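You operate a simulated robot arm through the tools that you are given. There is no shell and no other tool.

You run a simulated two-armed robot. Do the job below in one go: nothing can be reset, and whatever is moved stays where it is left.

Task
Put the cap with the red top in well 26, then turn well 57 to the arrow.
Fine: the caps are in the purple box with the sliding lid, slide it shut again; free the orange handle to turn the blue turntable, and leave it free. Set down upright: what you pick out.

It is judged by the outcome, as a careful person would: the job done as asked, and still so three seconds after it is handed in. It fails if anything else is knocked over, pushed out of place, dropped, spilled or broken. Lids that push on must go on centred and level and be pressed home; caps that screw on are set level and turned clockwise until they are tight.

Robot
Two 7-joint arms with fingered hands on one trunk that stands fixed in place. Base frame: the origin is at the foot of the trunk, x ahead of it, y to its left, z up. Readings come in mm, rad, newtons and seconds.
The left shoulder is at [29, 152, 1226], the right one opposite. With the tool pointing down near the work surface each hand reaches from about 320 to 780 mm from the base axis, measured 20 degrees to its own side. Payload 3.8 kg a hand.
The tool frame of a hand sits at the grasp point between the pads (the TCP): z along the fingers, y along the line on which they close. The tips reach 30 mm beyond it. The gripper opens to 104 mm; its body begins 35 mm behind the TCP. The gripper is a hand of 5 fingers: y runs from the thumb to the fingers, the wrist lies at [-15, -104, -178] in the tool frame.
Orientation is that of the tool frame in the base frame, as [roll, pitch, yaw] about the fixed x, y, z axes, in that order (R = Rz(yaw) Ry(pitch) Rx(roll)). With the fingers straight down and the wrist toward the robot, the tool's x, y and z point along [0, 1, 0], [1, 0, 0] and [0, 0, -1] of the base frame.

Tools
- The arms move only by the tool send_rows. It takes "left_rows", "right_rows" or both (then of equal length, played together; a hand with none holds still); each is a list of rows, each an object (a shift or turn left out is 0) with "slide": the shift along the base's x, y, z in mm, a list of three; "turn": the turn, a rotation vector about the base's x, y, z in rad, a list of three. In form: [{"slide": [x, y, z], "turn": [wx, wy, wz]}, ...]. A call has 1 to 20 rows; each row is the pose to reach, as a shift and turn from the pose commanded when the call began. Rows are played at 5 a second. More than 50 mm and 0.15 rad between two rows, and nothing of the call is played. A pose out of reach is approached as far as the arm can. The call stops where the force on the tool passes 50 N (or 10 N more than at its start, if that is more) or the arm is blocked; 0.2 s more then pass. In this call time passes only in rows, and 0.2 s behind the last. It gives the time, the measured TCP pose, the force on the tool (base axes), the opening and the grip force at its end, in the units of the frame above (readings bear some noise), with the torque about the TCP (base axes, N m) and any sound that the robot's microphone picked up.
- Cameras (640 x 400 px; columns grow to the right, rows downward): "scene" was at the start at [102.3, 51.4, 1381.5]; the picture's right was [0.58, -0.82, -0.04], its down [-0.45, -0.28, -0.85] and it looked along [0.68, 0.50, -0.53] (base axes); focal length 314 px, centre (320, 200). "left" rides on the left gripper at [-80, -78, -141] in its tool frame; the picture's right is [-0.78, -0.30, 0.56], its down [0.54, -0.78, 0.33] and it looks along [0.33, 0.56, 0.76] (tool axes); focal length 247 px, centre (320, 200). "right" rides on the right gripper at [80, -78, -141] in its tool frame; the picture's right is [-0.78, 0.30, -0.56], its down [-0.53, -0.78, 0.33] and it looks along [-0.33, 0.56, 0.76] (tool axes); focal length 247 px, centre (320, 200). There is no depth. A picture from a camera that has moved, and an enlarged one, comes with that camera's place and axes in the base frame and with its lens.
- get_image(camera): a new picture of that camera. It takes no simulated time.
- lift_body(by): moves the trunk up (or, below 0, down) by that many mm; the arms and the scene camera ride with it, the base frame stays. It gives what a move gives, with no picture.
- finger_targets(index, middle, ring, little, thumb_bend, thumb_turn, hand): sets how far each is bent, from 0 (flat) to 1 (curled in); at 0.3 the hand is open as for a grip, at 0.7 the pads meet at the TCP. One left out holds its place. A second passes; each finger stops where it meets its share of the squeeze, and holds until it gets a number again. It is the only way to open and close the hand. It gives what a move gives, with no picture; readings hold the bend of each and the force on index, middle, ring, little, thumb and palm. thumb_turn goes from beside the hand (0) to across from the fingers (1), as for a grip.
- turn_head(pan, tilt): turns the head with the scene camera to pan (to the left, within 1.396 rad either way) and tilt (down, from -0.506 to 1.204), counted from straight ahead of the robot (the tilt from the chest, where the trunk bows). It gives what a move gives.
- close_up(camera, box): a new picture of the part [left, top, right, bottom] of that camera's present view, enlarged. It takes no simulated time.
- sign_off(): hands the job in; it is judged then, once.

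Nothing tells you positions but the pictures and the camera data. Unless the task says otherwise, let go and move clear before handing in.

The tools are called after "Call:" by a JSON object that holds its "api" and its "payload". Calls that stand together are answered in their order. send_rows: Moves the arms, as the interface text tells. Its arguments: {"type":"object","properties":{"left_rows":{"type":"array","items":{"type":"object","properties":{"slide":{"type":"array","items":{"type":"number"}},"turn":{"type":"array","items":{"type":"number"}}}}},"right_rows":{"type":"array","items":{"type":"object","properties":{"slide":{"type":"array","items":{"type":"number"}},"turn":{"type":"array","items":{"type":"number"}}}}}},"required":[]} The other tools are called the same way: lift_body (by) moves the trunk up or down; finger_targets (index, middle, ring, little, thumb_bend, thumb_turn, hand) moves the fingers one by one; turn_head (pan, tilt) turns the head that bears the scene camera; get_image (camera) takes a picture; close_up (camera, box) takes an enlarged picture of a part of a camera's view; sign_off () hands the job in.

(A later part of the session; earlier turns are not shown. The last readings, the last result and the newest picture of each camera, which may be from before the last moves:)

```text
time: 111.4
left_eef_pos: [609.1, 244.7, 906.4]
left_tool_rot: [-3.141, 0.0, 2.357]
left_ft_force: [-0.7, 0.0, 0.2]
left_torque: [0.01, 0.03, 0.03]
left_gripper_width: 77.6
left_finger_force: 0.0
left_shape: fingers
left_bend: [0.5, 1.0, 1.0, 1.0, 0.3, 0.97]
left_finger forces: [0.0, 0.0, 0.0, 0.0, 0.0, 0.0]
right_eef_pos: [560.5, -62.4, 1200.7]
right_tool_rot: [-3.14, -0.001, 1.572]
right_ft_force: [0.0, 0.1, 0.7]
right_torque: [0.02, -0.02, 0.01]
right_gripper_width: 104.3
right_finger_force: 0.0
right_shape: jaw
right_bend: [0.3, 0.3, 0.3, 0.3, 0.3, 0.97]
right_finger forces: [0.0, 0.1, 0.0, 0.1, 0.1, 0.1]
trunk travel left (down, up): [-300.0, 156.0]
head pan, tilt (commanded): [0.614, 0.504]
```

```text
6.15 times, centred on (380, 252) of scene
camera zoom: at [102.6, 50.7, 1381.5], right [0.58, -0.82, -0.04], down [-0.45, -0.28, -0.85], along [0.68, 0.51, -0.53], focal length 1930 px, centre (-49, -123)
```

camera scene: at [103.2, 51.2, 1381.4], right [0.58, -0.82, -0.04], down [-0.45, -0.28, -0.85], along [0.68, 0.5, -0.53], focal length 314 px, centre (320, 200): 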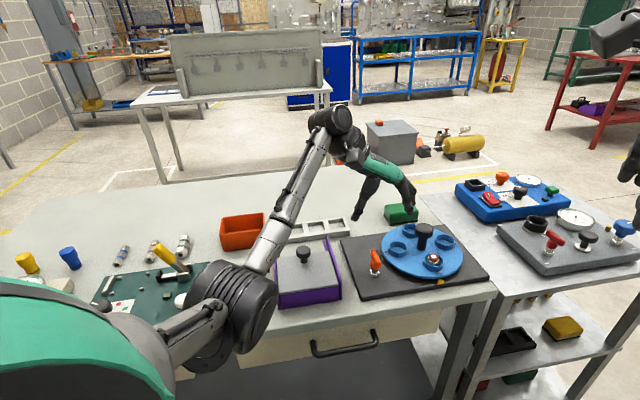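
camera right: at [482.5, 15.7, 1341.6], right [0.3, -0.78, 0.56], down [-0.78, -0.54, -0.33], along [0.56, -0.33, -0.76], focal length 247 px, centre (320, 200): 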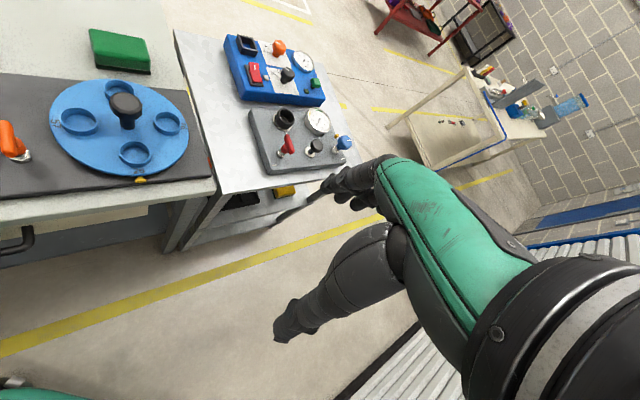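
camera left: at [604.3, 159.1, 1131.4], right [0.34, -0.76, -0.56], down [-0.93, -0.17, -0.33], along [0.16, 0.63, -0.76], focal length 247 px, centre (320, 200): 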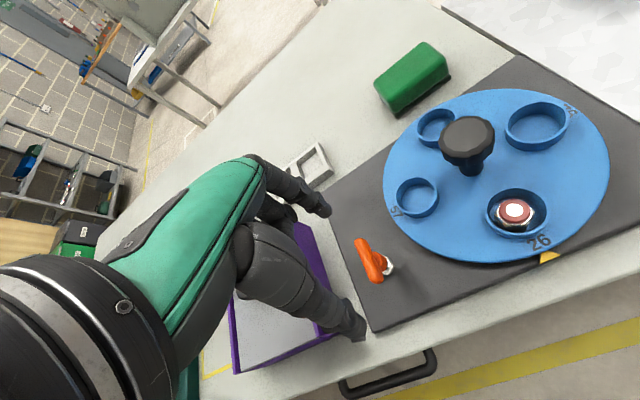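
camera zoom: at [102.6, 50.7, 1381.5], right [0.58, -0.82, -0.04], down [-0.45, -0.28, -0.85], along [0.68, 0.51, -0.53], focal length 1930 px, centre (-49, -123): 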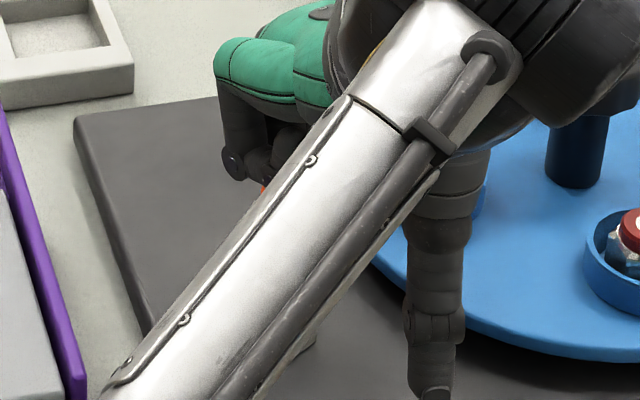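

Index is beside the far end. I'll push toward the left in small steps.

Call:
{"api": "send_rows", "payload": {"left_rows": [{"slide": [-3.5, 3.5, 0]}, {"slide": [-7, 7, 0]}, {"slide": [-9, 9, 0]}]}}

Call:
{"api": "send_rows", "payload": {"left_rows": [{"slide": [-2, 2, 0]}, {"slide": [-4, 4, 0]}]}}

Call:
{"api": "close_up", "payload": {"camera": "left", "box": [250, 150, 410, 310]}}

```text
time: 112.2
left_eef_pos: [600.2, 252.6, 909.0]
left_tool_rot: [3.141, 0.0, 2.358]
left_ft_force: [0.4, -0.7, 0.4]
left_torque: [0.0, -0.04, 0.02]
left_gripper_width: 77.6
left_finger_force: 0.0
left_shape: fingers
left_bend: [0.5, 1.0, 1.0, 1.0, 0.3, 0.97]
left_finger forces: [0.1, 0.0, 0.0, 0.1, 0.1, 0.1]
right_eef_pos: [560.5, -62.1, 1200.7]
right_tool_rot: [-3.139, 0.001, 1.573]
right_ft_force: [-0.1, 0.1, 0.1]
right_torque: [0.01, -0.01, -0.01]
right_gripper_width: 104.1
right_finger_force: 0.0
right_shape: jaw
right_bend: [0.3, 0.3, 0.3, 0.3, 0.3, 0.97]
right_finger forces: [0.0, 0.0, 0.0, 0.0, 0.0, 0.1]
trunk travel left (down, up): [-300.0, 156.0]
head pan, tilt (commanded): [0.614, 0.504]
```

```text
time: 112.8
left_eef_pos: [594.2, 256.5, 908.6]
left_tool_rot: [-3.141, -0.001, 2.355]
left_ft_force: [1.7, -1.6, -0.9]
left_torque: [-0.06, -0.04, -0.08]
left_gripper_width: 77.7
left_finger_force: 1.1
left_shape: fingers
left_bend: [0.5, 1.0, 1.0, 1.0, 0.3, 0.97]
left_finger forces: [2.8, 0.0, 0.0, 0.1, 0.0, 0.0]
right_eef_pos: [562.2, -62.9, 1198.8]
right_tool_rot: [-3.138, 0.001, 1.572]
right_ft_force: [0.4, 0.0, -0.2]
right_torque: [0.02, 0.02, 0.03]
right_gripper_width: 103.6
right_finger_force: 0.0
right_shape: jaw
right_bend: [0.3, 0.3, 0.3, 0.3, 0.3, 0.97]
right_finger forces: [0.0, 0.0, 0.0, 0.0, 0.1, 0.0]
trunk travel left (down, up): [-300.0, 156.0]
head pan, tilt (commanded): [0.614, 0.504]
```

```text
2.50 times, centred on (330, 230) of left
camera zoom: at [595.3, 144.3, 1049.6], right [0.34, -0.76, -0.56], down [-0.93, -0.17, -0.33], along [0.16, 0.63, -0.76], focal length 617 px, centre (295, 125)
```

zoom: 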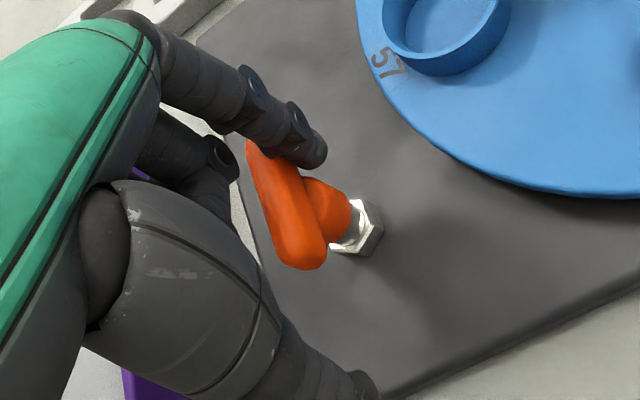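

The bar seems to be yielding counter-clockwise with little force. I'll keep pushing in small steps.

Call:
{"api": "send_rows", "payload": {"left_rows": [{"slide": [-2, 2, 0]}, {"slide": [-4, 4, 0]}]}}

Call:
{"api": "close_up", "payload": {"camera": "left", "box": [250, 150, 410, 310]}}

Call:
{"api": "close_up", "payload": {"camera": "scene", "box": [350, 220, 410, 285]}}

```text
time: 113.4
left_eef_pos: [592.0, 257.6, 907.2]
left_tool_rot: [3.141, -0.001, 2.354]
left_ft_force: [8.6, -7.8, 0.8]
left_torque: [-0.12, -0.16, -0.41]
left_gripper_width: 79.5
left_finger_force: 6.4
left_shape: fingers
left_bend: [0.49, 1.0, 1.0, 1.0, 0.3, 0.97]
left_finger forces: [12.1, 0.1, 0.0, 0.0, 0.1, 0.0]
right_eef_pos: [561.7, -64.5, 1199.7]
right_tool_rot: [-3.139, -0.002, 1.571]
right_ft_force: [0.4, -0.5, -0.8]
right_torque: [0.04, -0.02, 0.02]
right_gripper_width: 104.2
right_finger_force: 0.0
right_shape: jaw
right_bend: [0.3, 0.3, 0.3, 0.3, 0.3, 0.97]
right_finger forces: [0.0, 0.0, 0.0, 0.0, 0.0, 0.0]
trunk travel left (down, up): [-300.0, 156.0]
head pan, tilt (commanded): [0.614, 0.504]
```

```text
2.50 times, centred on (330, 230) of left
camera zoom: at [591.2, 145.5, 1049.5], right [0.34, -0.76, -0.56], down [-0.93, -0.17, -0.33], along [0.16, 0.63, -0.76], focal length 617 px, centre (295, 125)
```

zoom: 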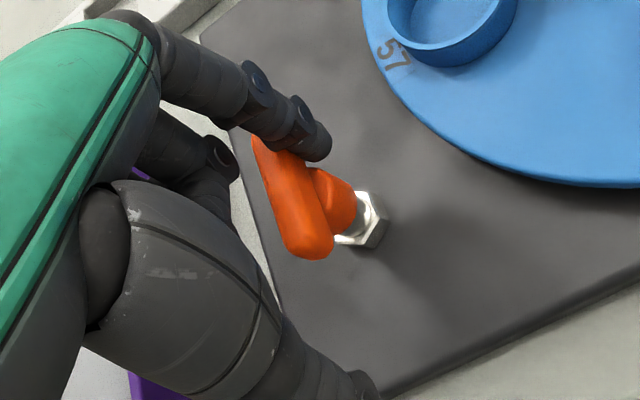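

```text
6.15 times, centred on (380, 252) of scene
camera zoom: at [104.2, 49.1, 1381.5], right [0.57, -0.82, -0.04], down [-0.45, -0.28, -0.85], along [0.68, 0.5, -0.53], focal length 1930 px, centre (-49, -123)
```

zoom: 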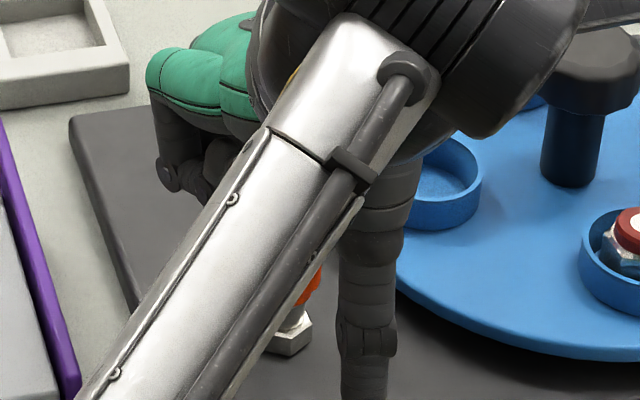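

Call:
{"api": "send_rows", "payload": {"left_rows": [{"slide": [-2, 2, 0]}, {"slide": [-4, 4, 0]}, {"slide": [-5.5, 5.5, 0]}]}}

Call:
{"api": "close_up", "payload": {"camera": "left", "box": [250, 150, 410, 310]}}

```text
time: 114.2
left_eef_pos: [586.0, 261.7, 909.6]
left_tool_rot: [-3.141, 0.001, 2.351]
left_ft_force: [16.0, -21.2, 4.2]
left_torque: [-0.22, -0.3, -0.9]
left_gripper_width: 80.8
left_finger_force: 13.2
left_shape: fingers
left_bend: [0.48, 1.0, 1.0, 1.0, 0.3, 0.97]
left_finger forces: [26.2, 0.0, 0.0, 0.1, 0.0, 0.1]
right_eef_pos: [562.9, -67.0, 1199.1]
right_tool_rot: [-3.138, -0.004, 1.572]
right_ft_force: [0.2, 0.1, -0.5]
right_torque: [-0.01, 0.0, -0.01]
right_gripper_width: 103.8
right_finger_force: 0.1
right_shape: jaw
right_bend: [0.3, 0.3, 0.3, 0.3, 0.3, 0.97]
right_finger forces: [0.1, 0.0, 0.1, 0.1, 0.0, 0.0]
trunk travel left (down, up): [-300.0, 156.0]
head pan, tilt (commanded): [0.614, 0.504]
```

```text
2.50 times, centred on (330, 230) of left
camera zoom: at [587.4, 148.6, 1049.8], right [0.34, -0.76, -0.56], down [-0.93, -0.17, -0.33], along [0.16, 0.63, -0.76], focal length 617 px, centre (295, 125)
```

zoom: 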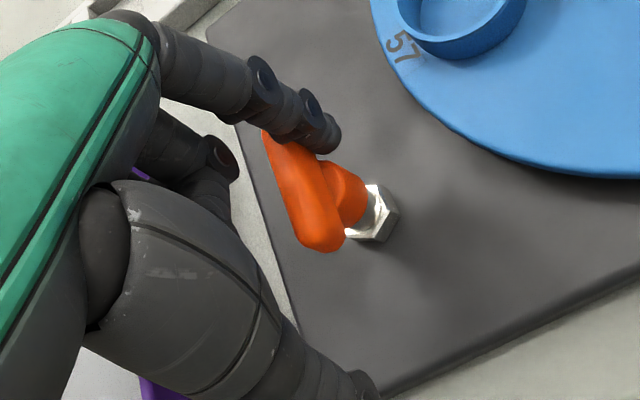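

Counter-clockwise it holds firm even at 26 N on the bar end, so I stop. I'll back off and try the other side, pushing the far end clockwise.

Call:
{"api": "send_rows", "payload": {"left_rows": [{"slide": [8, -8, 0]}, {"slide": [18, -18, 0]}, {"slide": [18, -18, 30]}, {"slide": [18, -18, 65]}]}}

Call:
{"api": "close_up", "payload": {"camera": "scene", "box": [340, 200, 480, 310]}}

Call:
{"api": "close_up", "payload": {"camera": "left", "box": [300, 150, 640, 360]}}

```text
time: 115.2
left_eef_pos: [600.2, 244.8, 973.7]
left_tool_rot: [3.139, -0.002, 2.357]
left_ft_force: [-0.5, -0.4, 0.5]
left_torque: [0.01, -0.03, -0.03]
left_gripper_width: 77.3
left_finger_force: 0.1
left_shape: fingers
left_bend: [0.5, 1.0, 1.0, 1.0, 0.3, 0.97]
left_finger forces: [0.0, 0.1, 0.1, 0.1, 0.0, 0.0]
right_eef_pos: [560.9, -63.4, 1201.3]
right_tool_rot: [3.141, 0.0, 1.571]
right_ft_force: [-0.1, -0.1, -0.3]
right_torque: [-0.02, -0.01, 0.0]
right_gripper_width: 103.9
right_finger_force: 0.1
right_shape: jaw
right_bend: [0.3, 0.3, 0.3, 0.3, 0.3, 0.97]
right_finger forces: [0.1, 0.0, 0.0, 0.0, 0.0, 0.0]
trunk travel left (down, up): [-300.0, 156.0]
head pan, tilt (commanded): [0.614, 0.504]
```

```text
3.64 times, centred on (410, 255) of scene
camera zoom: at [101.9, 50.7, 1381.6], right [0.58, -0.82, -0.04], down [-0.45, -0.28, -0.85], along [0.68, 0.51, -0.53], focal length 1140 px, centre (-7, 0)
```

zoom: 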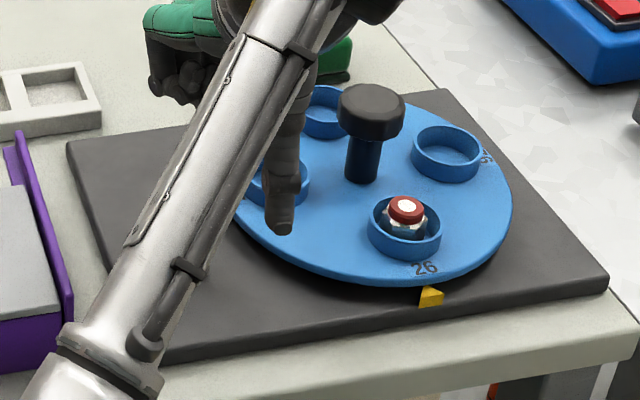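

```text
1.88 times, centred on (470, 255) of left
camera zoom: at [601.4, 133.0, 1114.1], right [0.34, -0.76, -0.56], down [-0.93, -0.17, -0.33], along [0.16, 0.63, -0.76], focal length 465 px, centre (38, 96)
```

zoom: 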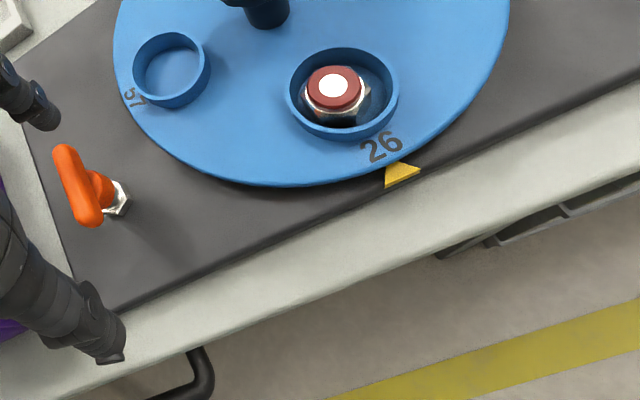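

Nothing has shifted. Now I'll position the index on the left of the bar's far end.

Call:
{"api": "send_rows", "payload": {"left_rows": [{"slide": [-15, 18, 0]}, {"slide": [-29.5, 36, 0]}, {"slide": [-29.5, 36, -30]}, {"slide": [-29.5, 36, -65]}]}}

Call:
{"api": "close_up", "payload": {"camera": "left", "box": [250, 120, 450, 320]}}

Call:
{"api": "close_up", "payload": {"camera": "scene", "box": [340, 210, 420, 290]}}

```text
time: 116.2
left_eef_pos: [572.2, 285.7, 908.4]
left_tool_rot: [3.141, 0.0, 2.356]
left_ft_force: [-0.3, -0.6, 0.2]
left_torque: [-0.02, -0.03, 0.02]
left_gripper_width: 77.4
left_finger_force: 0.1
left_shape: fingers
left_bend: [0.5, 1.0, 1.0, 1.0, 0.3, 0.97]
left_finger forces: [0.0, 0.0, 0.1, 0.0, 0.0, 0.1]
right_eef_pos: [560.9, -62.2, 1200.4]
right_tool_rot: [-3.14, -0.001, 1.572]
right_ft_force: [-1.0, 0.6, -0.6]
right_torque: [0.01, -0.01, 0.0]
right_gripper_width: 104.0
right_finger_force: 0.0
right_shape: jaw
right_bend: [0.3, 0.3, 0.3, 0.3, 0.3, 0.97]
right_finger forces: [0.1, 0.0, 0.0, 0.0, 0.0, 0.0]
trunk travel left (down, up): [-300.0, 156.0]
head pan, tilt (commanded): [0.614, 0.504]
```

```text
2.00 times, centred on (350, 220) of left
camera zoom: at [573.7, 172.5, 1049.0], right [0.34, -0.76, -0.56], down [-0.93, -0.17, -0.33], along [0.16, 0.63, -0.76], focal length 494 px, centre (260, 160)
```

zoom: 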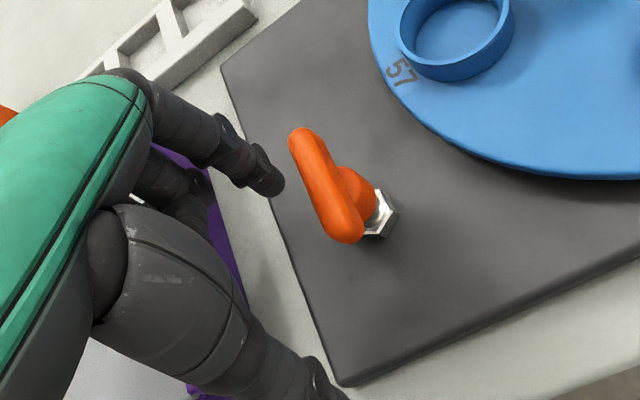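

```text
5.00 times, centred on (380, 250) of scene
camera zoom: at [102.5, 51.3, 1381.5], right [0.58, -0.82, -0.04], down [-0.45, -0.28, -0.85], along [0.68, 0.5, -0.53], focal length 1568 px, centre (20, -50)
```

zoom: 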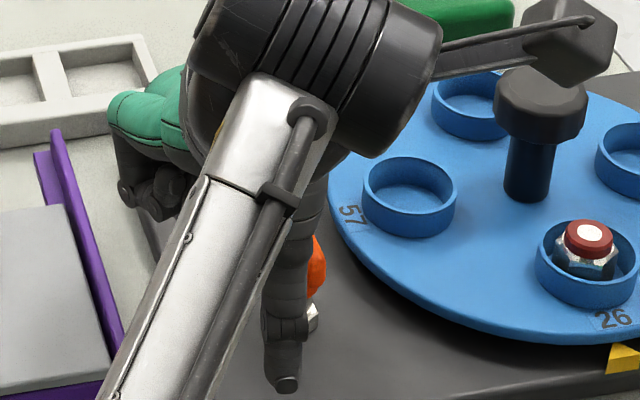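

Call:
{"api": "send_rows", "payload": {"left_rows": [{"slide": [-4, -4, 0]}, {"slide": [0, -8, 0]}, {"slide": [4, -12, 0]}]}}

Call:
{"api": "send_rows", "payload": {"left_rows": [{"slide": [2, -2, 0]}, {"slide": [4, -4, 0]}]}}

Call:
{"api": "close_up", "payload": {"camera": "left", "box": [250, 120, 450, 320]}}

```text
time: 117.0
left_eef_pos: [576.6, 273.5, 909.3]
left_tool_rot: [3.141, -0.002, 2.355]
left_ft_force: [-1.5, -0.2, -0.9]
left_torque: [0.03, 0.0, 0.04]
left_gripper_width: 77.3
left_finger_force: 0.7
left_shape: fingers
left_bend: [0.5, 1.0, 1.0, 1.0, 0.3, 0.97]
left_finger forces: [1.1, 0.0, 0.0, 0.0, 0.0, 0.0]
right_eef_pos: [559.8, -63.4, 1200.7]
right_tool_rot: [3.141, -0.001, 1.572]
right_ft_force: [0.8, -0.5, 0.2]
right_torque: [-0.04, -0.03, 0.03]
right_gripper_width: 104.1
right_finger_force: 0.1
right_shape: jaw
right_bend: [0.3, 0.3, 0.3, 0.3, 0.3, 0.97]
right_finger forces: [0.0, 0.0, 0.1, 0.0, 0.0, 0.1]
trunk travel left (down, up): [-300.0, 156.0]
head pan, tilt (commanded): [0.614, 0.504]
```

```text
time: 117.6
left_eef_pos: [580.0, 269.4, 909.7]
left_tool_rot: [-3.141, -0.001, 2.359]
left_ft_force: [-3.0, 4.1, 0.3]
left_torque: [0.08, 0.0, 0.17]
left_gripper_width: 78.0
left_finger_force: 2.4
left_shape: fingers
left_bend: [0.5, 1.0, 1.0, 1.0, 0.3, 0.97]
left_finger forces: [4.6, 0.1, 0.1, 0.1, 0.1, 0.0]
right_eef_pos: [559.4, -61.1, 1200.0]
right_tool_rot: [3.141, 0.0, 1.573]
right_ft_force: [0.2, 0.4, 0.6]
right_torque: [-0.02, 0.02, 0.01]
right_gripper_width: 103.8
right_finger_force: 0.0
right_shape: jaw
right_bend: [0.3, 0.3, 0.3, 0.3, 0.3, 0.97]
right_finger forces: [0.1, 0.1, 0.0, 0.1, 0.0, 0.1]
trunk travel left (down, up): [-300.0, 156.0]
head pan, tilt (commanded): [0.614, 0.504]
```

```text
2.00 times, centred on (350, 220) of left
camera zoom: at [581.2, 157.3, 1049.9], right [0.34, -0.76, -0.56], down [-0.93, -0.17, -0.33], along [0.16, 0.63, -0.76], focal length 494 px, centre (260, 160)
```

zoom: 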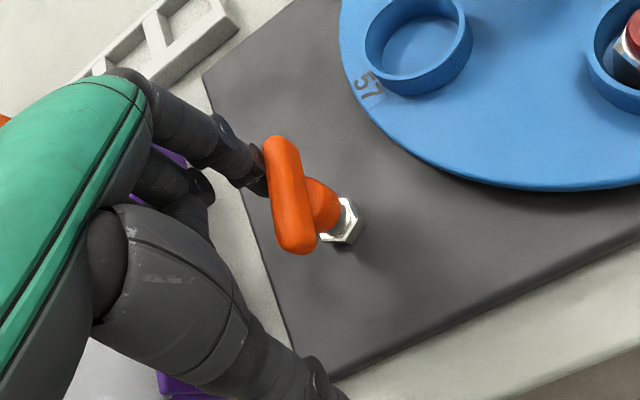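

The bar turned clockwise under only 5 N, so clockwise frees it. I'll continue pushing the far end around in an arc.

Call:
{"api": "send_rows", "payload": {"left_rows": [{"slide": [4, -1.5, 0]}, {"slide": [8, -3, 0]}, {"slide": [13, -5, 0]}]}}

Call:
{"api": "close_up", "payload": {"camera": "left", "box": [250, 120, 450, 320]}}

```text
time: 118.4
left_eef_pos: [594.5, 263.9, 907.9]
left_tool_rot: [3.141, -0.001, 2.354]
left_ft_force: [-1.0, 2.4, 0.2]
left_torque: [0.07, 0.01, 0.11]
left_gripper_width: 78.2
left_finger_force: 1.6
left_shape: fingers
left_bend: [0.49, 1.0, 1.0, 1.0, 0.3, 0.97]
left_finger forces: [2.5, 0.0, 0.0, 0.1, 0.0, 0.0]
right_eef_pos: [560.3, -62.1, 1200.8]
right_tool_rot: [3.14, 0.0, 1.572]
right_ft_force: [-0.5, -1.1, -0.7]
right_torque: [0.01, 0.02, -0.01]
right_gripper_width: 104.3
right_finger_force: 0.1
right_shape: jaw
right_bend: [0.3, 0.3, 0.3, 0.3, 0.3, 0.97]
right_finger forces: [0.1, 0.0, 0.1, 0.0, 0.0, 0.0]
trunk travel left (down, up): [-300.0, 156.0]
head pan, tilt (commanded): [0.614, 0.504]
```

```text
2.00 times, centred on (350, 220) of left
camera zoom: at [594.9, 151.2, 1049.6], right [0.34, -0.76, -0.56], down [-0.93, -0.17, -0.33], along [0.16, 0.63, -0.76], focal length 494 px, centre (260, 160)
```

zoom: 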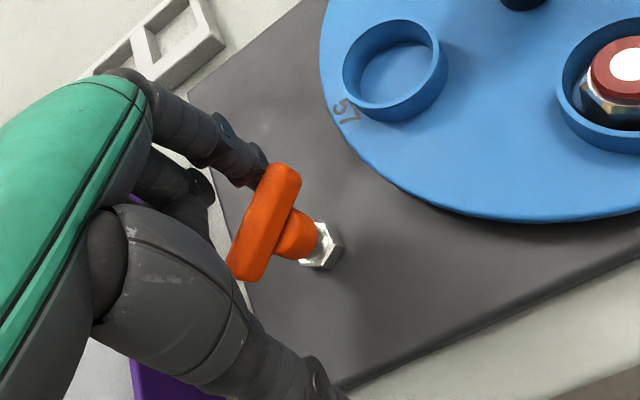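

The bar has turned about 50° already. I'll continue the arc.

Call:
{"api": "send_rows", "payload": {"left_rows": [{"slide": [2, -5, 0]}, {"slide": [4, -10, 0]}, {"slide": [5.5, -16, 0]}]}}

Call:
{"api": "close_up", "payload": {"camera": "left", "box": [230, 120, 430, 320]}}

```text
time: 119.2
left_eef_pos: [599.2, 248.0, 909.6]
left_tool_rot: [-3.141, 0.002, 2.354]
left_ft_force: [0.4, 1.9, 0.0]
left_torque: [0.07, -0.02, 0.07]
left_gripper_width: 80.4
left_finger_force: 1.2
left_shape: fingers
left_bend: [0.48, 1.0, 1.0, 1.0, 0.3, 0.97]
left_finger forces: [1.9, 0.1, 0.0, 0.0, 0.1, 0.1]
right_eef_pos: [560.7, -62.7, 1200.9]
right_tool_rot: [-3.139, 0.001, 1.573]
right_ft_force: [0.3, 0.0, -0.1]
right_torque: [-0.01, 0.0, 0.01]
right_gripper_width: 103.9
right_finger_force: 0.1
right_shape: jaw
right_bend: [0.3, 0.3, 0.3, 0.3, 0.3, 0.97]
right_finger forces: [0.1, 0.1, 0.0, 0.0, 0.0, 0.0]
trunk travel left (down, up): [-300.0, 156.0]
head pan, tilt (commanded): [0.614, 0.504]
```

```text
2.00 times, centred on (330, 220) of left
camera zoom: at [599.7, 135.0, 1050.9], right [0.34, -0.76, -0.56], down [-0.93, -0.17, -0.33], along [0.16, 0.63, -0.76], focal length 494 px, centre (300, 160)
```

zoom: 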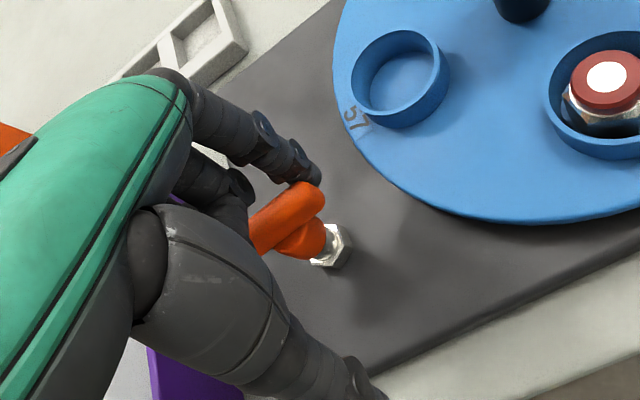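

It's at about -38° now, roughly 83° turned. I'll push gently on until it meets its stop.

Call:
{"api": "send_rows", "payload": {"left_rows": [{"slide": [0, -2, 0]}, {"slide": [-0.5, -4, 0]}]}}

Call:
{"api": "close_up", "payload": {"camera": "left", "box": [230, 120, 430, 320]}}

Call:
{"api": "send_rows", "payload": {"left_rows": [{"slide": [-1, -2, 0]}, {"slide": [-2, -4, 0]}]}}

Call:
{"api": "close_up", "payload": {"camera": "left", "box": [230, 120, 430, 320]}}

```text
time: 119.8
left_eef_pos: [599.0, 243.6, 909.0]
left_tool_rot: [3.142, -0.002, 2.358]
left_ft_force: [0.4, 1.9, 1.4]
left_torque: [0.06, -0.05, 0.07]
left_gripper_width: 81.0
left_finger_force: 1.4
left_shape: fingers
left_bend: [0.47, 1.0, 1.0, 1.0, 0.3, 0.97]
left_finger forces: [2.7, 0.1, 0.0, 0.0, 0.1, 0.0]
right_eef_pos: [561.0, -62.3, 1199.7]
right_tool_rot: [-3.141, -0.002, 1.574]
right_ft_force: [-0.7, 0.9, 0.3]
right_torque: [-0.02, -0.02, 0.02]
right_gripper_width: 104.0
right_finger_force: 0.1
right_shape: jaw
right_bend: [0.3, 0.3, 0.3, 0.3, 0.3, 0.97]
right_finger forces: [0.1, 0.0, 0.0, 0.0, 0.0, 0.1]
trunk travel left (down, up): [-300.0, 156.0]
head pan, tilt (commanded): [0.614, 0.504]
```

```text
2.00 times, centred on (330, 220) of left
camera zoom: at [599.2, 131.6, 1049.2], right [0.34, -0.76, -0.56], down [-0.93, -0.17, -0.33], along [0.16, 0.63, -0.76], focal length 494 px, centre (300, 160)
```

zoom: 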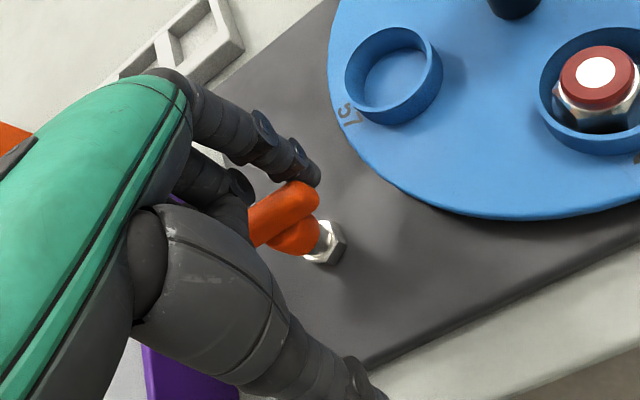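

```text
time: 120.4
left_eef_pos: [596.8, 242.1, 908.3]
left_tool_rot: [-3.142, 0.0, 2.356]
left_ft_force: [2.2, 5.7, 0.8]
left_torque: [0.14, -0.03, 0.13]
left_gripper_width: 84.2
left_finger_force: 3.0
left_shape: fingers
left_bend: [0.45, 1.0, 1.0, 1.0, 0.3, 0.97]
left_finger forces: [5.8, 0.0, 0.1, 0.0, 0.0, 0.1]
right_eef_pos: [561.7, -62.3, 1200.9]
right_tool_rot: [-3.139, 0.002, 1.572]
right_ft_force: [0.0, -0.6, -0.5]
right_torque: [-0.02, -0.01, -0.02]
right_gripper_width: 104.2
right_finger_force: 0.1
right_shape: jaw
right_bend: [0.3, 0.3, 0.3, 0.3, 0.3, 0.97]
right_finger forces: [0.0, 0.1, 0.0, 0.0, 0.1, 0.1]
trunk travel left (down, up): [-300.0, 156.0]
head pan, tilt (commanded): [0.614, 0.504]
```

```text
2.00 times, centred on (330, 220) of left
camera zoom: at [597.6, 128.7, 1049.4], right [0.34, -0.76, -0.56], down [-0.93, -0.17, -0.33], along [0.16, 0.63, -0.76], focal length 494 px, centre (300, 160)
```

zoom: 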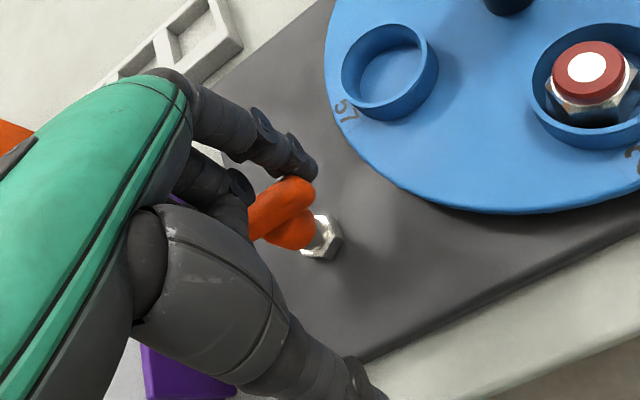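

The bar has reached its stop at about 90°. I'll back off, lift, and check that it stays there.

Call:
{"api": "send_rows", "payload": {"left_rows": [{"slide": [3, 8, 0]}, {"slide": [5, 13, 0]}, {"slide": [5, 13, 30]}, {"slide": [5, 13, 70]}, {"slide": [-25, 35, 90]}, {"slide": [-60, 60, 105]}, {"slide": [-90, 85, 115]}]}}

Call:
{"api": "close_up", "payload": {"camera": "scene", "box": [340, 190, 480, 310]}}

Call:
{"api": "get_image", "payload": {"camera": "left"}}

Call:
{"api": "close_up", "payload": {"camera": "right", "box": [0, 60, 220, 210]}}

```text
time: 122.0
left_eef_pos: [508.0, 325.4, 1021.3]
left_tool_rot: [3.14, -0.002, 2.357]
left_ft_force: [-0.2, -0.5, -0.5]
left_torque: [-0.02, 0.0, 0.02]
left_gripper_width: 77.7
left_finger_force: 0.1
left_shape: fingers
left_bend: [0.5, 1.0, 1.0, 1.0, 0.3, 0.97]
left_finger forces: [0.0, 0.0, 0.1, 0.0, 0.0, 0.0]
right_eef_pos: [559.7, -62.3, 1201.3]
right_tool_rot: [-3.142, 0.0, 1.572]
right_ft_force: [1.6, 0.0, 0.4]
right_torque: [0.02, -0.04, 0.0]
right_gripper_width: 104.0
right_finger_force: 0.0
right_shape: jaw
right_bend: [0.3, 0.3, 0.3, 0.3, 0.3, 0.97]
right_finger forces: [0.0, 0.1, 0.0, 0.1, 0.0, 0.0]
trunk travel left (down, up): [-300.0, 156.0]
head pan, tilt (commanded): [0.614, 0.504]
```

```text
3.33 times, centred on (410, 250) of scene
camera zoom: at [101.8, 51.5, 1381.6], right [0.57, -0.82, -0.04], down [-0.45, -0.28, -0.85], along [0.68, 0.5, -0.53], focal length 1045 px, centre (20, 33)
```

zoom: 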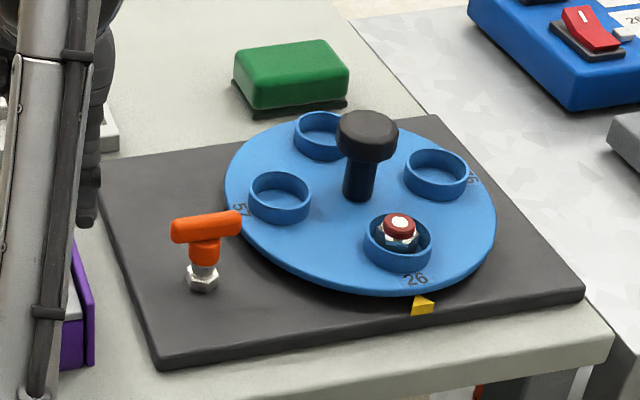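

```text
taken
camera left: at [508.4, 212.4, 1162.5], right [0.34, -0.76, -0.56], down [-0.93, -0.17, -0.33], along [0.16, 0.63, -0.76], focal length 247 px, centre (320, 200)
```

left: 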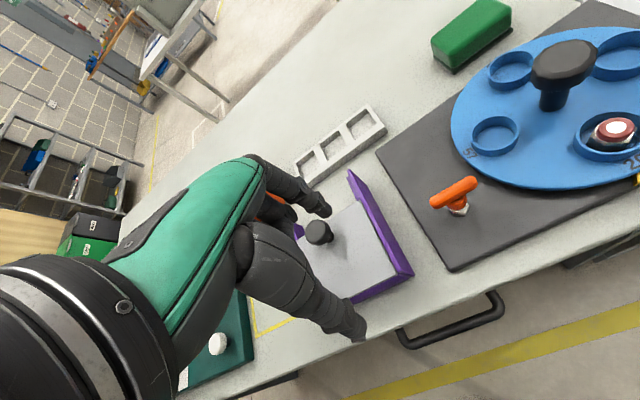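

```text
2.67 times, centred on (110, 135) of right
camera zoom: at [481.9, 17.4, 1341.8], right [0.3, -0.78, 0.56], down [-0.78, -0.54, -0.33], along [0.56, -0.33, -0.76], focal length 659 px, centre (880, 373)
```

zoom: 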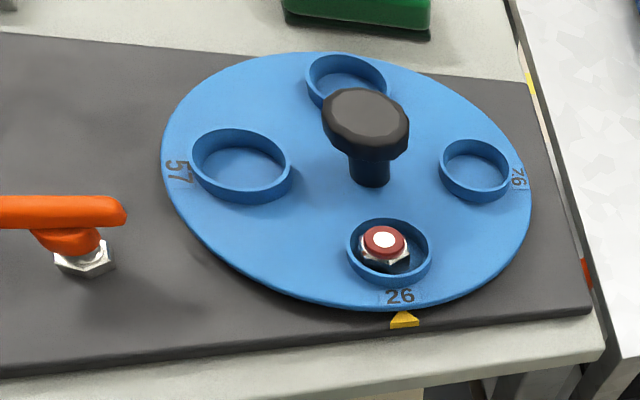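

The orange handle is now turned a quarter and stays there. Next I'll bring the left hand over the turntable's black knob to turn the disc counter-clockwise, so 57 moves to the arrow.

Call:
{"api": "finger_targets", "payload": {"hand": "left", "index": 0.36, "middle": 0.36, "ring": 1.0, "little": 1.0, "thumb_bend": 0.36}}

Call:
{"api": "send_rows", "payload": {"left_rows": [{"slide": [10, 0, 10], "turn": [0, 0, -0.136]}, {"slide": [35, -10, 10], "turn": [0, 0, -0.272]}, {"slide": [62, -24, 10], "turn": [0, 0, -0.408]}, {"slide": [90, -40, 5], "turn": [0, 0, -0.544]}, {"slide": [118, -56, 0], "turn": [0, 0, -0.68]}, {"slide": [146, -72, -5], "turn": [0, 0, -0.816]}, {"slide": [174, -88, -10], "turn": [0, 0, -0.952]}, {"slide": [202, -104, -15], "turn": [0, 0, -1.088]}, {"slide": [228, -118, -21], "turn": [0, 0, -1.222]}]}}

Call:
{"api": "get_image", "payload": {"camera": "left"}}

Call:
{"api": "close_up", "payload": {"camera": "scene", "box": [360, 160, 500, 300]}}

```text
time: 123.0
left_eef_pos: [508.6, 323.7, 1021.4]
left_tool_rot: [3.141, -0.003, 2.357]
left_ft_force: [0.1, 0.2, -0.1]
left_torque: [-0.03, 0.0, 0.02]
left_gripper_width: 88.2
left_finger_force: 0.0
left_shape: fingers
left_bend: [0.36, 0.36, 1.0, 1.0, 0.36, 0.97]
left_finger forces: [0.1, 0.1, 0.0, 0.1, 0.0, 0.0]
right_eef_pos: [560.0, -61.8, 1200.2]
right_tool_rot: [-3.141, -0.002, 1.571]
right_ft_force: [0.1, 0.3, 0.0]
right_torque: [0.02, 0.0, 0.01]
right_gripper_width: 104.1
right_finger_force: 0.0
right_shape: jaw
right_bend: [0.3, 0.3, 0.3, 0.3, 0.3, 0.97]
right_finger forces: [0.1, 0.1, 0.0, 0.0, 0.0, 0.0]
trunk travel left (down, up): [-300.0, 156.0]
head pan, tilt (commanded): [0.614, 0.504]
```

```text
time: 125.0
left_eef_pos: [734.6, 206.2, 1001.6]
left_tool_rot: [3.139, -0.001, 1.133]
left_ft_force: [1.2, 0.3, -0.4]
left_torque: [-0.01, 0.0, 0.03]
left_gripper_width: 88.2
left_finger_force: 0.1
left_shape: fingers
left_bend: [0.36, 0.36, 1.0, 1.0, 0.36, 0.97]
left_finger forces: [0.1, 0.1, 0.0, 0.0, 0.1, 0.0]
right_eef_pos: [560.4, -62.1, 1200.1]
right_tool_rot: [-3.14, 0.002, 1.571]
right_ft_force: [-0.4, -0.1, -0.3]
right_torque: [0.0, -0.01, -0.01]
right_gripper_width: 104.1
right_finger_force: 0.2
right_shape: jaw
right_bend: [0.3, 0.3, 0.3, 0.3, 0.3, 0.97]
right_finger forces: [0.0, 0.1, 0.1, 0.1, 0.1, 0.0]
trunk travel left (down, up): [-300.0, 156.0]
head pan, tilt (commanded): [0.614, 0.504]
```

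```text
taken
camera left: at [629.8, 166.2, 1143.2], right [-0.6, -0.58, -0.56], down [-0.48, 0.81, -0.33], along [0.65, 0.07, -0.76], focal length 247 px, centre (320, 200)
```

left: 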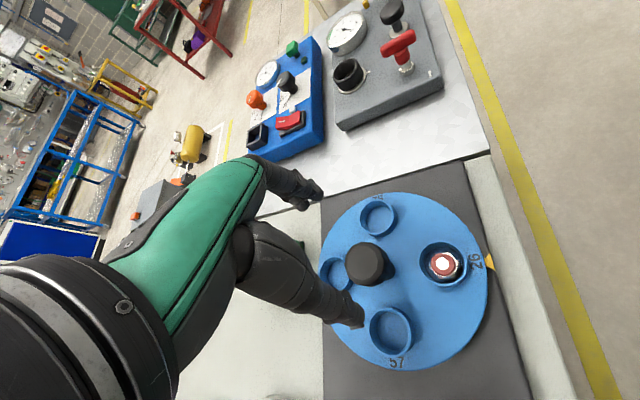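

```text
2.86 times, centred on (430, 230) of scene
camera zoom: at [102.9, 50.8, 1381.5], right [0.58, -0.82, -0.04], down [-0.45, -0.28, -0.85], along [0.68, 0.51, -0.53], focal length 896 px, centre (6, 114)
```

zoom: 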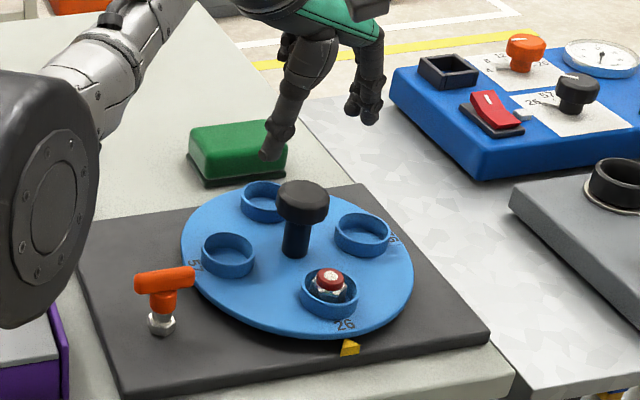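

Reach is fine here. I'll zoom in to centre on the knob.

Call:
{"api": "close_up", "payload": {"camera": "left", "box": [300, 180, 500, 380]}}

```text
2.00 times, centred on (400, 280) of left
camera zoom: at [629.8, 166.2, 1143.2], right [-0.6, -0.58, -0.56], down [-0.48, 0.81, -0.33], along [0.65, 0.07, -0.76], focal length 494 px, centre (160, 40)
```

zoom: 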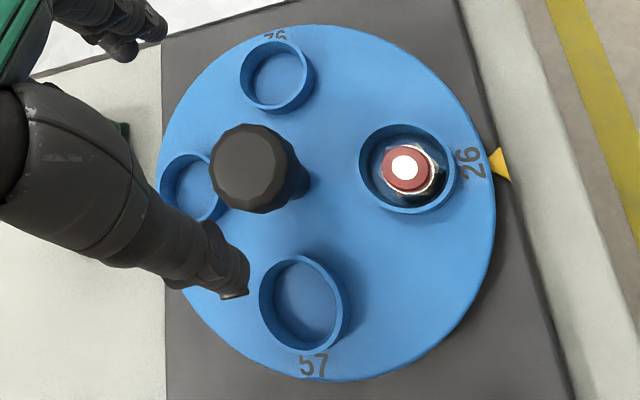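

The knob axis is at about (733, 208). I'll centre and descend around its head.

Call:
{"api": "send_rows", "payload": {"left_rows": [{"slide": [-3, -1.5, -25]}, {"slide": [-3, -1.5, -55]}, {"slide": [-3, -1.5, -84]}]}}

Call:
{"api": "close_up", "payload": {"camera": "left", "box": [260, 140, 460, 340]}}

Call:
{"api": "close_up", "payload": {"camera": "scene", "box": [380, 180, 500, 300]}}

```text
time: 125.8
left_eef_pos: [726.1, 205.1, 921.2]
left_tool_rot: [3.14, -0.002, 1.134]
left_ft_force: [0.3, 0.1, 0.1]
left_torque: [-0.02, -0.01, 0.0]
left_gripper_width: 88.2
left_finger_force: 0.0
left_shape: fingers
left_bend: [0.36, 0.36, 1.0, 1.0, 0.36, 0.97]
left_finger forces: [0.0, 0.0, 0.1, 0.0, 0.1, 0.1]
left hand out of reach, approached as far as the arm can: row 3
right_eef_pos: [560.7, -60.6, 1200.4]
right_tool_rot: [-3.14, 0.001, 1.574]
right_ft_force: [-0.3, -0.1, -0.3]
right_torque: [0.0, 0.0, 0.01]
right_gripper_width: 104.2
right_finger_force: 0.0
right_shape: jaw
right_bend: [0.3, 0.3, 0.3, 0.3, 0.3, 0.97]
right_finger forces: [0.0, 0.0, 0.0, 0.0, 0.0, 0.1]
trunk travel left (down, up): [-300.0, 156.0]
head pan, tilt (commanded): [0.614, 0.504]
```

```text
2.00 times, centred on (360, 240) of left
camera zoom: at [620.9, 165.1, 1062.7], right [-0.6, -0.58, -0.56], down [-0.48, 0.81, -0.33], along [0.65, 0.07, -0.76], focal length 494 px, centre (240, 120)
```

zoom: 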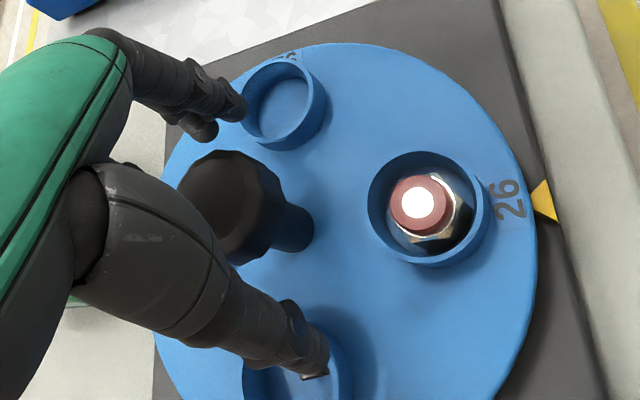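

```text
3.33 times, centred on (440, 240) of scene
camera zoom: at [102.5, 51.5, 1381.5], right [0.58, -0.82, -0.04], down [-0.45, -0.28, -0.85], along [0.68, 0.5, -0.53], focal length 1045 px, centre (-80, 67)
```

zoom: 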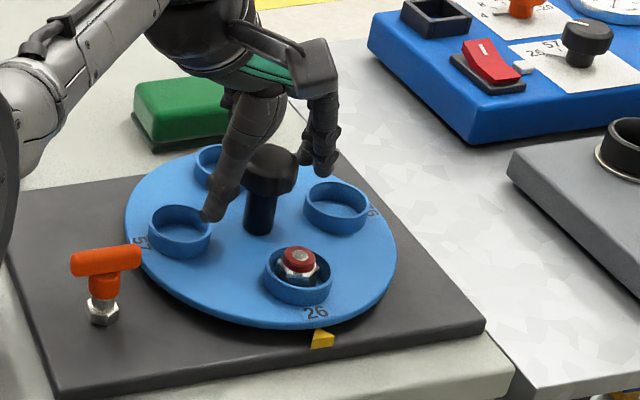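

The knob is just beyond reach at this height. I'll raise the hand, lower the trunk by 100 mm to gain reach, and come back.

Call:
{"api": "send_rows", "payload": {"left_rows": [{"slide": [0, 0, 35]}, {"slide": [0, 0, 75]}, {"slide": [-20, 5, 115]}, {"slide": [-50, 15, 145]}]}}

Call:
{"api": "lift_body", "payload": {"by": -100}}

Call:
{"api": "get_image", "payload": {"camera": "scene"}}

Call:
{"api": "get_image", "payload": {"camera": "left"}}

```text
time: 126.8
left_eef_pos: [670.7, 219.0, 1065.2]
left_tool_rot: [-3.141, 0.0, 1.135]
left_ft_force: [-0.4, 0.3, 0.4]
left_torque: [-0.02, -0.03, -0.01]
left_gripper_width: 88.6
left_finger_force: 0.1
left_shape: fingers
left_bend: [0.36, 0.36, 1.0, 1.0, 0.36, 0.97]
left_finger forces: [0.1, 0.0, 0.0, 0.0, 0.0, 0.0]
right_eef_pos: [558.9, -62.5, 1201.1]
right_tool_rot: [-3.141, -0.001, 1.571]
right_ft_force: [0.2, 0.3, 0.8]
right_torque: [0.03, -0.05, 0.01]
right_gripper_width: 104.2
right_finger_force: 0.0
right_shape: jaw
right_bend: [0.3, 0.3, 0.3, 0.3, 0.3, 0.97]
right_finger forces: [0.0, 0.0, 0.1, 0.0, 0.0, 0.0]
trunk travel left (down, up): [-300.0, 156.0]
head pan, tilt (commanded): [0.614, 0.504]
```

```text
time: 128.1
left_eef_pos: [675.2, 217.8, 966.2]
left_tool_rot: [-3.142, -0.001, 1.134]
left_ft_force: [0.4, 0.7, -0.1]
left_torque: [-0.02, -0.03, -0.03]
left_gripper_width: 88.4
left_finger_force: 0.0
left_shape: fingers
left_bend: [0.36, 0.36, 1.0, 1.0, 0.36, 0.97]
left_finger forces: [0.1, 0.0, 0.0, 0.0, 0.0, 0.0]
right_eef_pos: [559.1, -61.2, 1101.5]
right_tool_rot: [-3.14, -0.001, 1.572]
right_ft_force: [0.1, -1.3, 0.0]
right_torque: [0.0, -0.04, -0.01]
right_gripper_width: 103.9
right_finger_force: 0.0
right_shape: jaw
right_bend: [0.3, 0.3, 0.3, 0.3, 0.3, 0.97]
right_finger forces: [0.1, 0.0, 0.1, 0.0, 0.1, 0.0]
trunk travel left (down, up): [-200.0, 256.0]
head pan, tilt (commanded): [0.614, 0.504]
```

```text
taken
camera scene: at [148.4, 51.3, 1265.9], right [0.57, -0.82, -0.1], down [-0.54, -0.28, -0.8], along [0.62, 0.5, -0.6], focal length 314 px, centre (320, 200)
```

scene: 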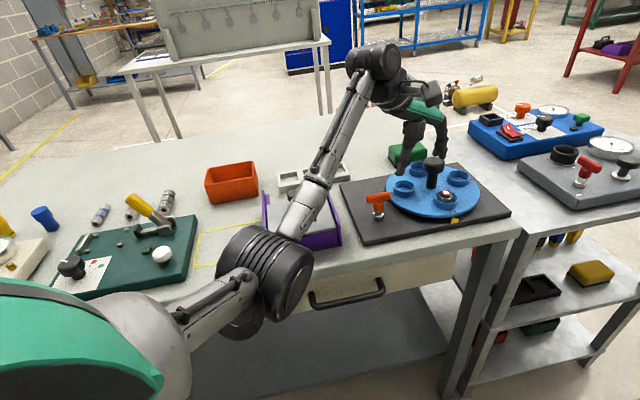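

```text
taken
camera left: at [569.7, 178.3, 1106.8], right [-0.6, -0.58, -0.56], down [-0.48, 0.81, -0.33], along [0.65, 0.07, -0.76], focal length 247 px, centre (320, 200)
```

left: 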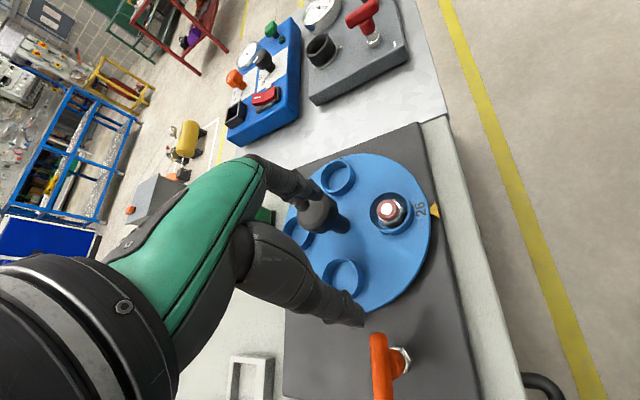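

The trunk is lower and leaning in, everything undisturbed. I'll move over the knob again and check centring.

Call:
{"api": "send_rows", "payload": {"left_rows": [{"slide": [18, -4, 12]}, {"slide": [38, -8, 12]}, {"slide": [56.5, -13, 12]}]}}

Call:
{"api": "close_up", "payload": {"camera": "left", "box": [280, 160, 480, 360]}}

```text
time: 128.9
left_eef_pos: [732.4, 204.1, 979.6]
left_tool_rot: [-3.141, -0.002, 1.133]
left_ft_force: [-0.1, -0.2, 0.4]
left_torque: [-0.01, 0.03, -0.03]
left_gripper_width: 88.6
left_finger_force: 0.0
left_shape: fingers
left_bend: [0.36, 0.36, 1.0, 1.0, 0.36, 0.97]
left_finger forces: [0.0, 0.0, 0.0, 0.0, 0.1, 0.0]
right_eef_pos: [560.8, -62.7, 1098.8]
right_tool_rot: [-3.139, 0.001, 1.572]
right_ft_force: [-0.2, 0.0, 0.3]
right_torque: [0.0, 0.03, 0.0]
right_gripper_width: 104.0
right_finger_force: 0.1
right_shape: jaw
right_bend: [0.3, 0.3, 0.3, 0.3, 0.3, 0.97]
right_finger forces: [0.0, 0.0, 0.1, 0.0, 0.0, 0.0]
trunk travel left (down, up): [-200.0, 256.0]
head pan, tilt (commanded): [0.614, 0.504]
```

```text
2.00 times, centred on (380, 260) of left
camera zoom: at [627.1, 165.1, 1119.6], right [-0.6, -0.58, -0.56], down [-0.48, 0.81, -0.33], along [0.64, 0.07, -0.76], focal length 494 px, centre (200, 80)
```

zoom: 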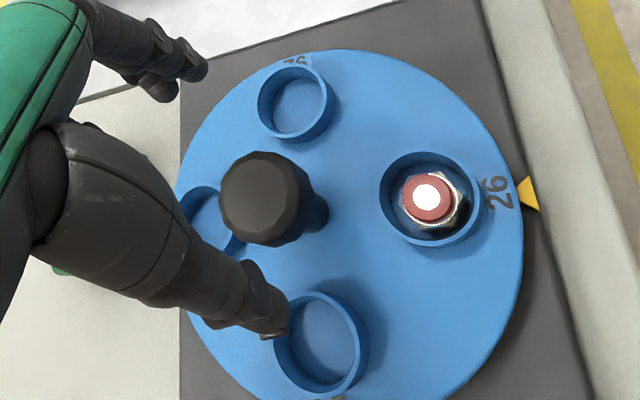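

Centred within 3 mm. I'll descend around the knob head and close on it.

Call:
{"api": "send_rows", "payload": {"left_rows": [{"slide": [2, 0, -20]}, {"slide": [2, 0, -42]}, {"slide": [2, 0, -61]}]}}

Call:
{"api": "close_up", "payload": {"camera": "left", "box": [250, 130, 450, 330]}}

Call:
{"api": "close_up", "payload": {"camera": "scene", "box": [370, 130, 500, 240]}}

```text
time: 129.7
left_eef_pos: [732.0, 206.7, 915.8]
left_tool_rot: [-3.141, -0.002, 1.134]
left_ft_force: [-0.6, -0.8, 0.2]
left_torque: [0.0, 0.02, 0.03]
left_gripper_width: 88.2
left_finger_force: 0.0
left_shape: fingers
left_bend: [0.36, 0.36, 1.0, 1.0, 0.36, 0.97]
left_finger forces: [0.0, 0.0, 0.0, 0.0, 0.0, 0.0]
right_eef_pos: [559.8, -62.9, 1099.8]
right_tool_rot: [-3.139, 0.001, 1.574]
right_ft_force: [0.4, 0.3, 0.2]
right_torque: [-0.03, -0.05, 0.01]
right_gripper_width: 104.1
right_finger_force: 0.1
right_shape: jaw
right_bend: [0.3, 0.3, 0.3, 0.3, 0.3, 0.97]
right_finger forces: [0.0, 0.0, 0.1, 0.1, 0.0, 0.0]
trunk travel left (down, up): [-200.0, 256.0]
head pan, tilt (commanded): [0.614, 0.504]
```

```text
2.00 times, centred on (350, 230) of left
camera zoom: at [627.1, 165.9, 1055.8], right [-0.6, -0.58, -0.56], down [-0.48, 0.81, -0.33], along [0.65, 0.07, -0.76], focal length 494 px, centre (260, 140)
```

zoom: 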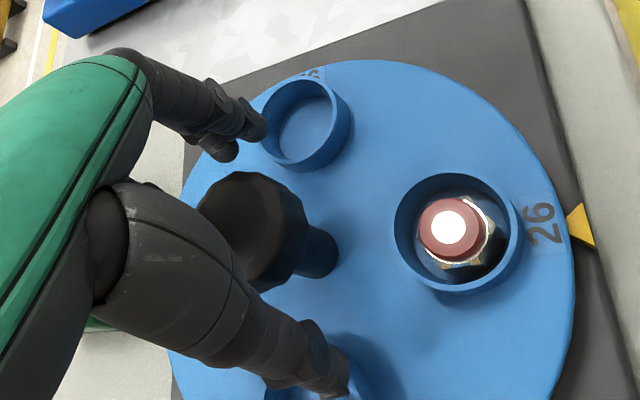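

```text
3.64 times, centred on (435, 185) of scene
camera zoom: at [149.2, 51.4, 1265.7], right [0.57, -0.82, -0.1], down [-0.54, -0.28, -0.79], along [0.62, 0.5, -0.6], focal length 1140 px, centre (-98, 254)
```

zoom: 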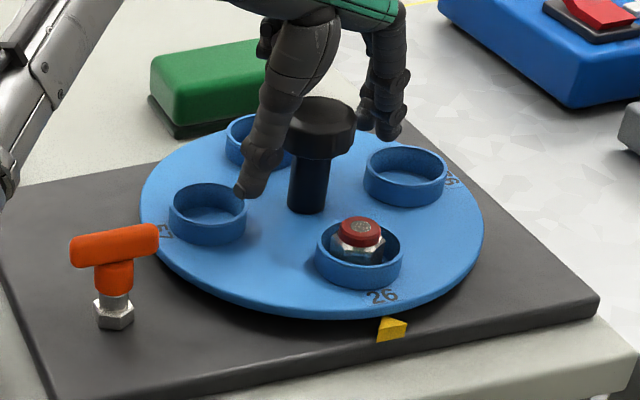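

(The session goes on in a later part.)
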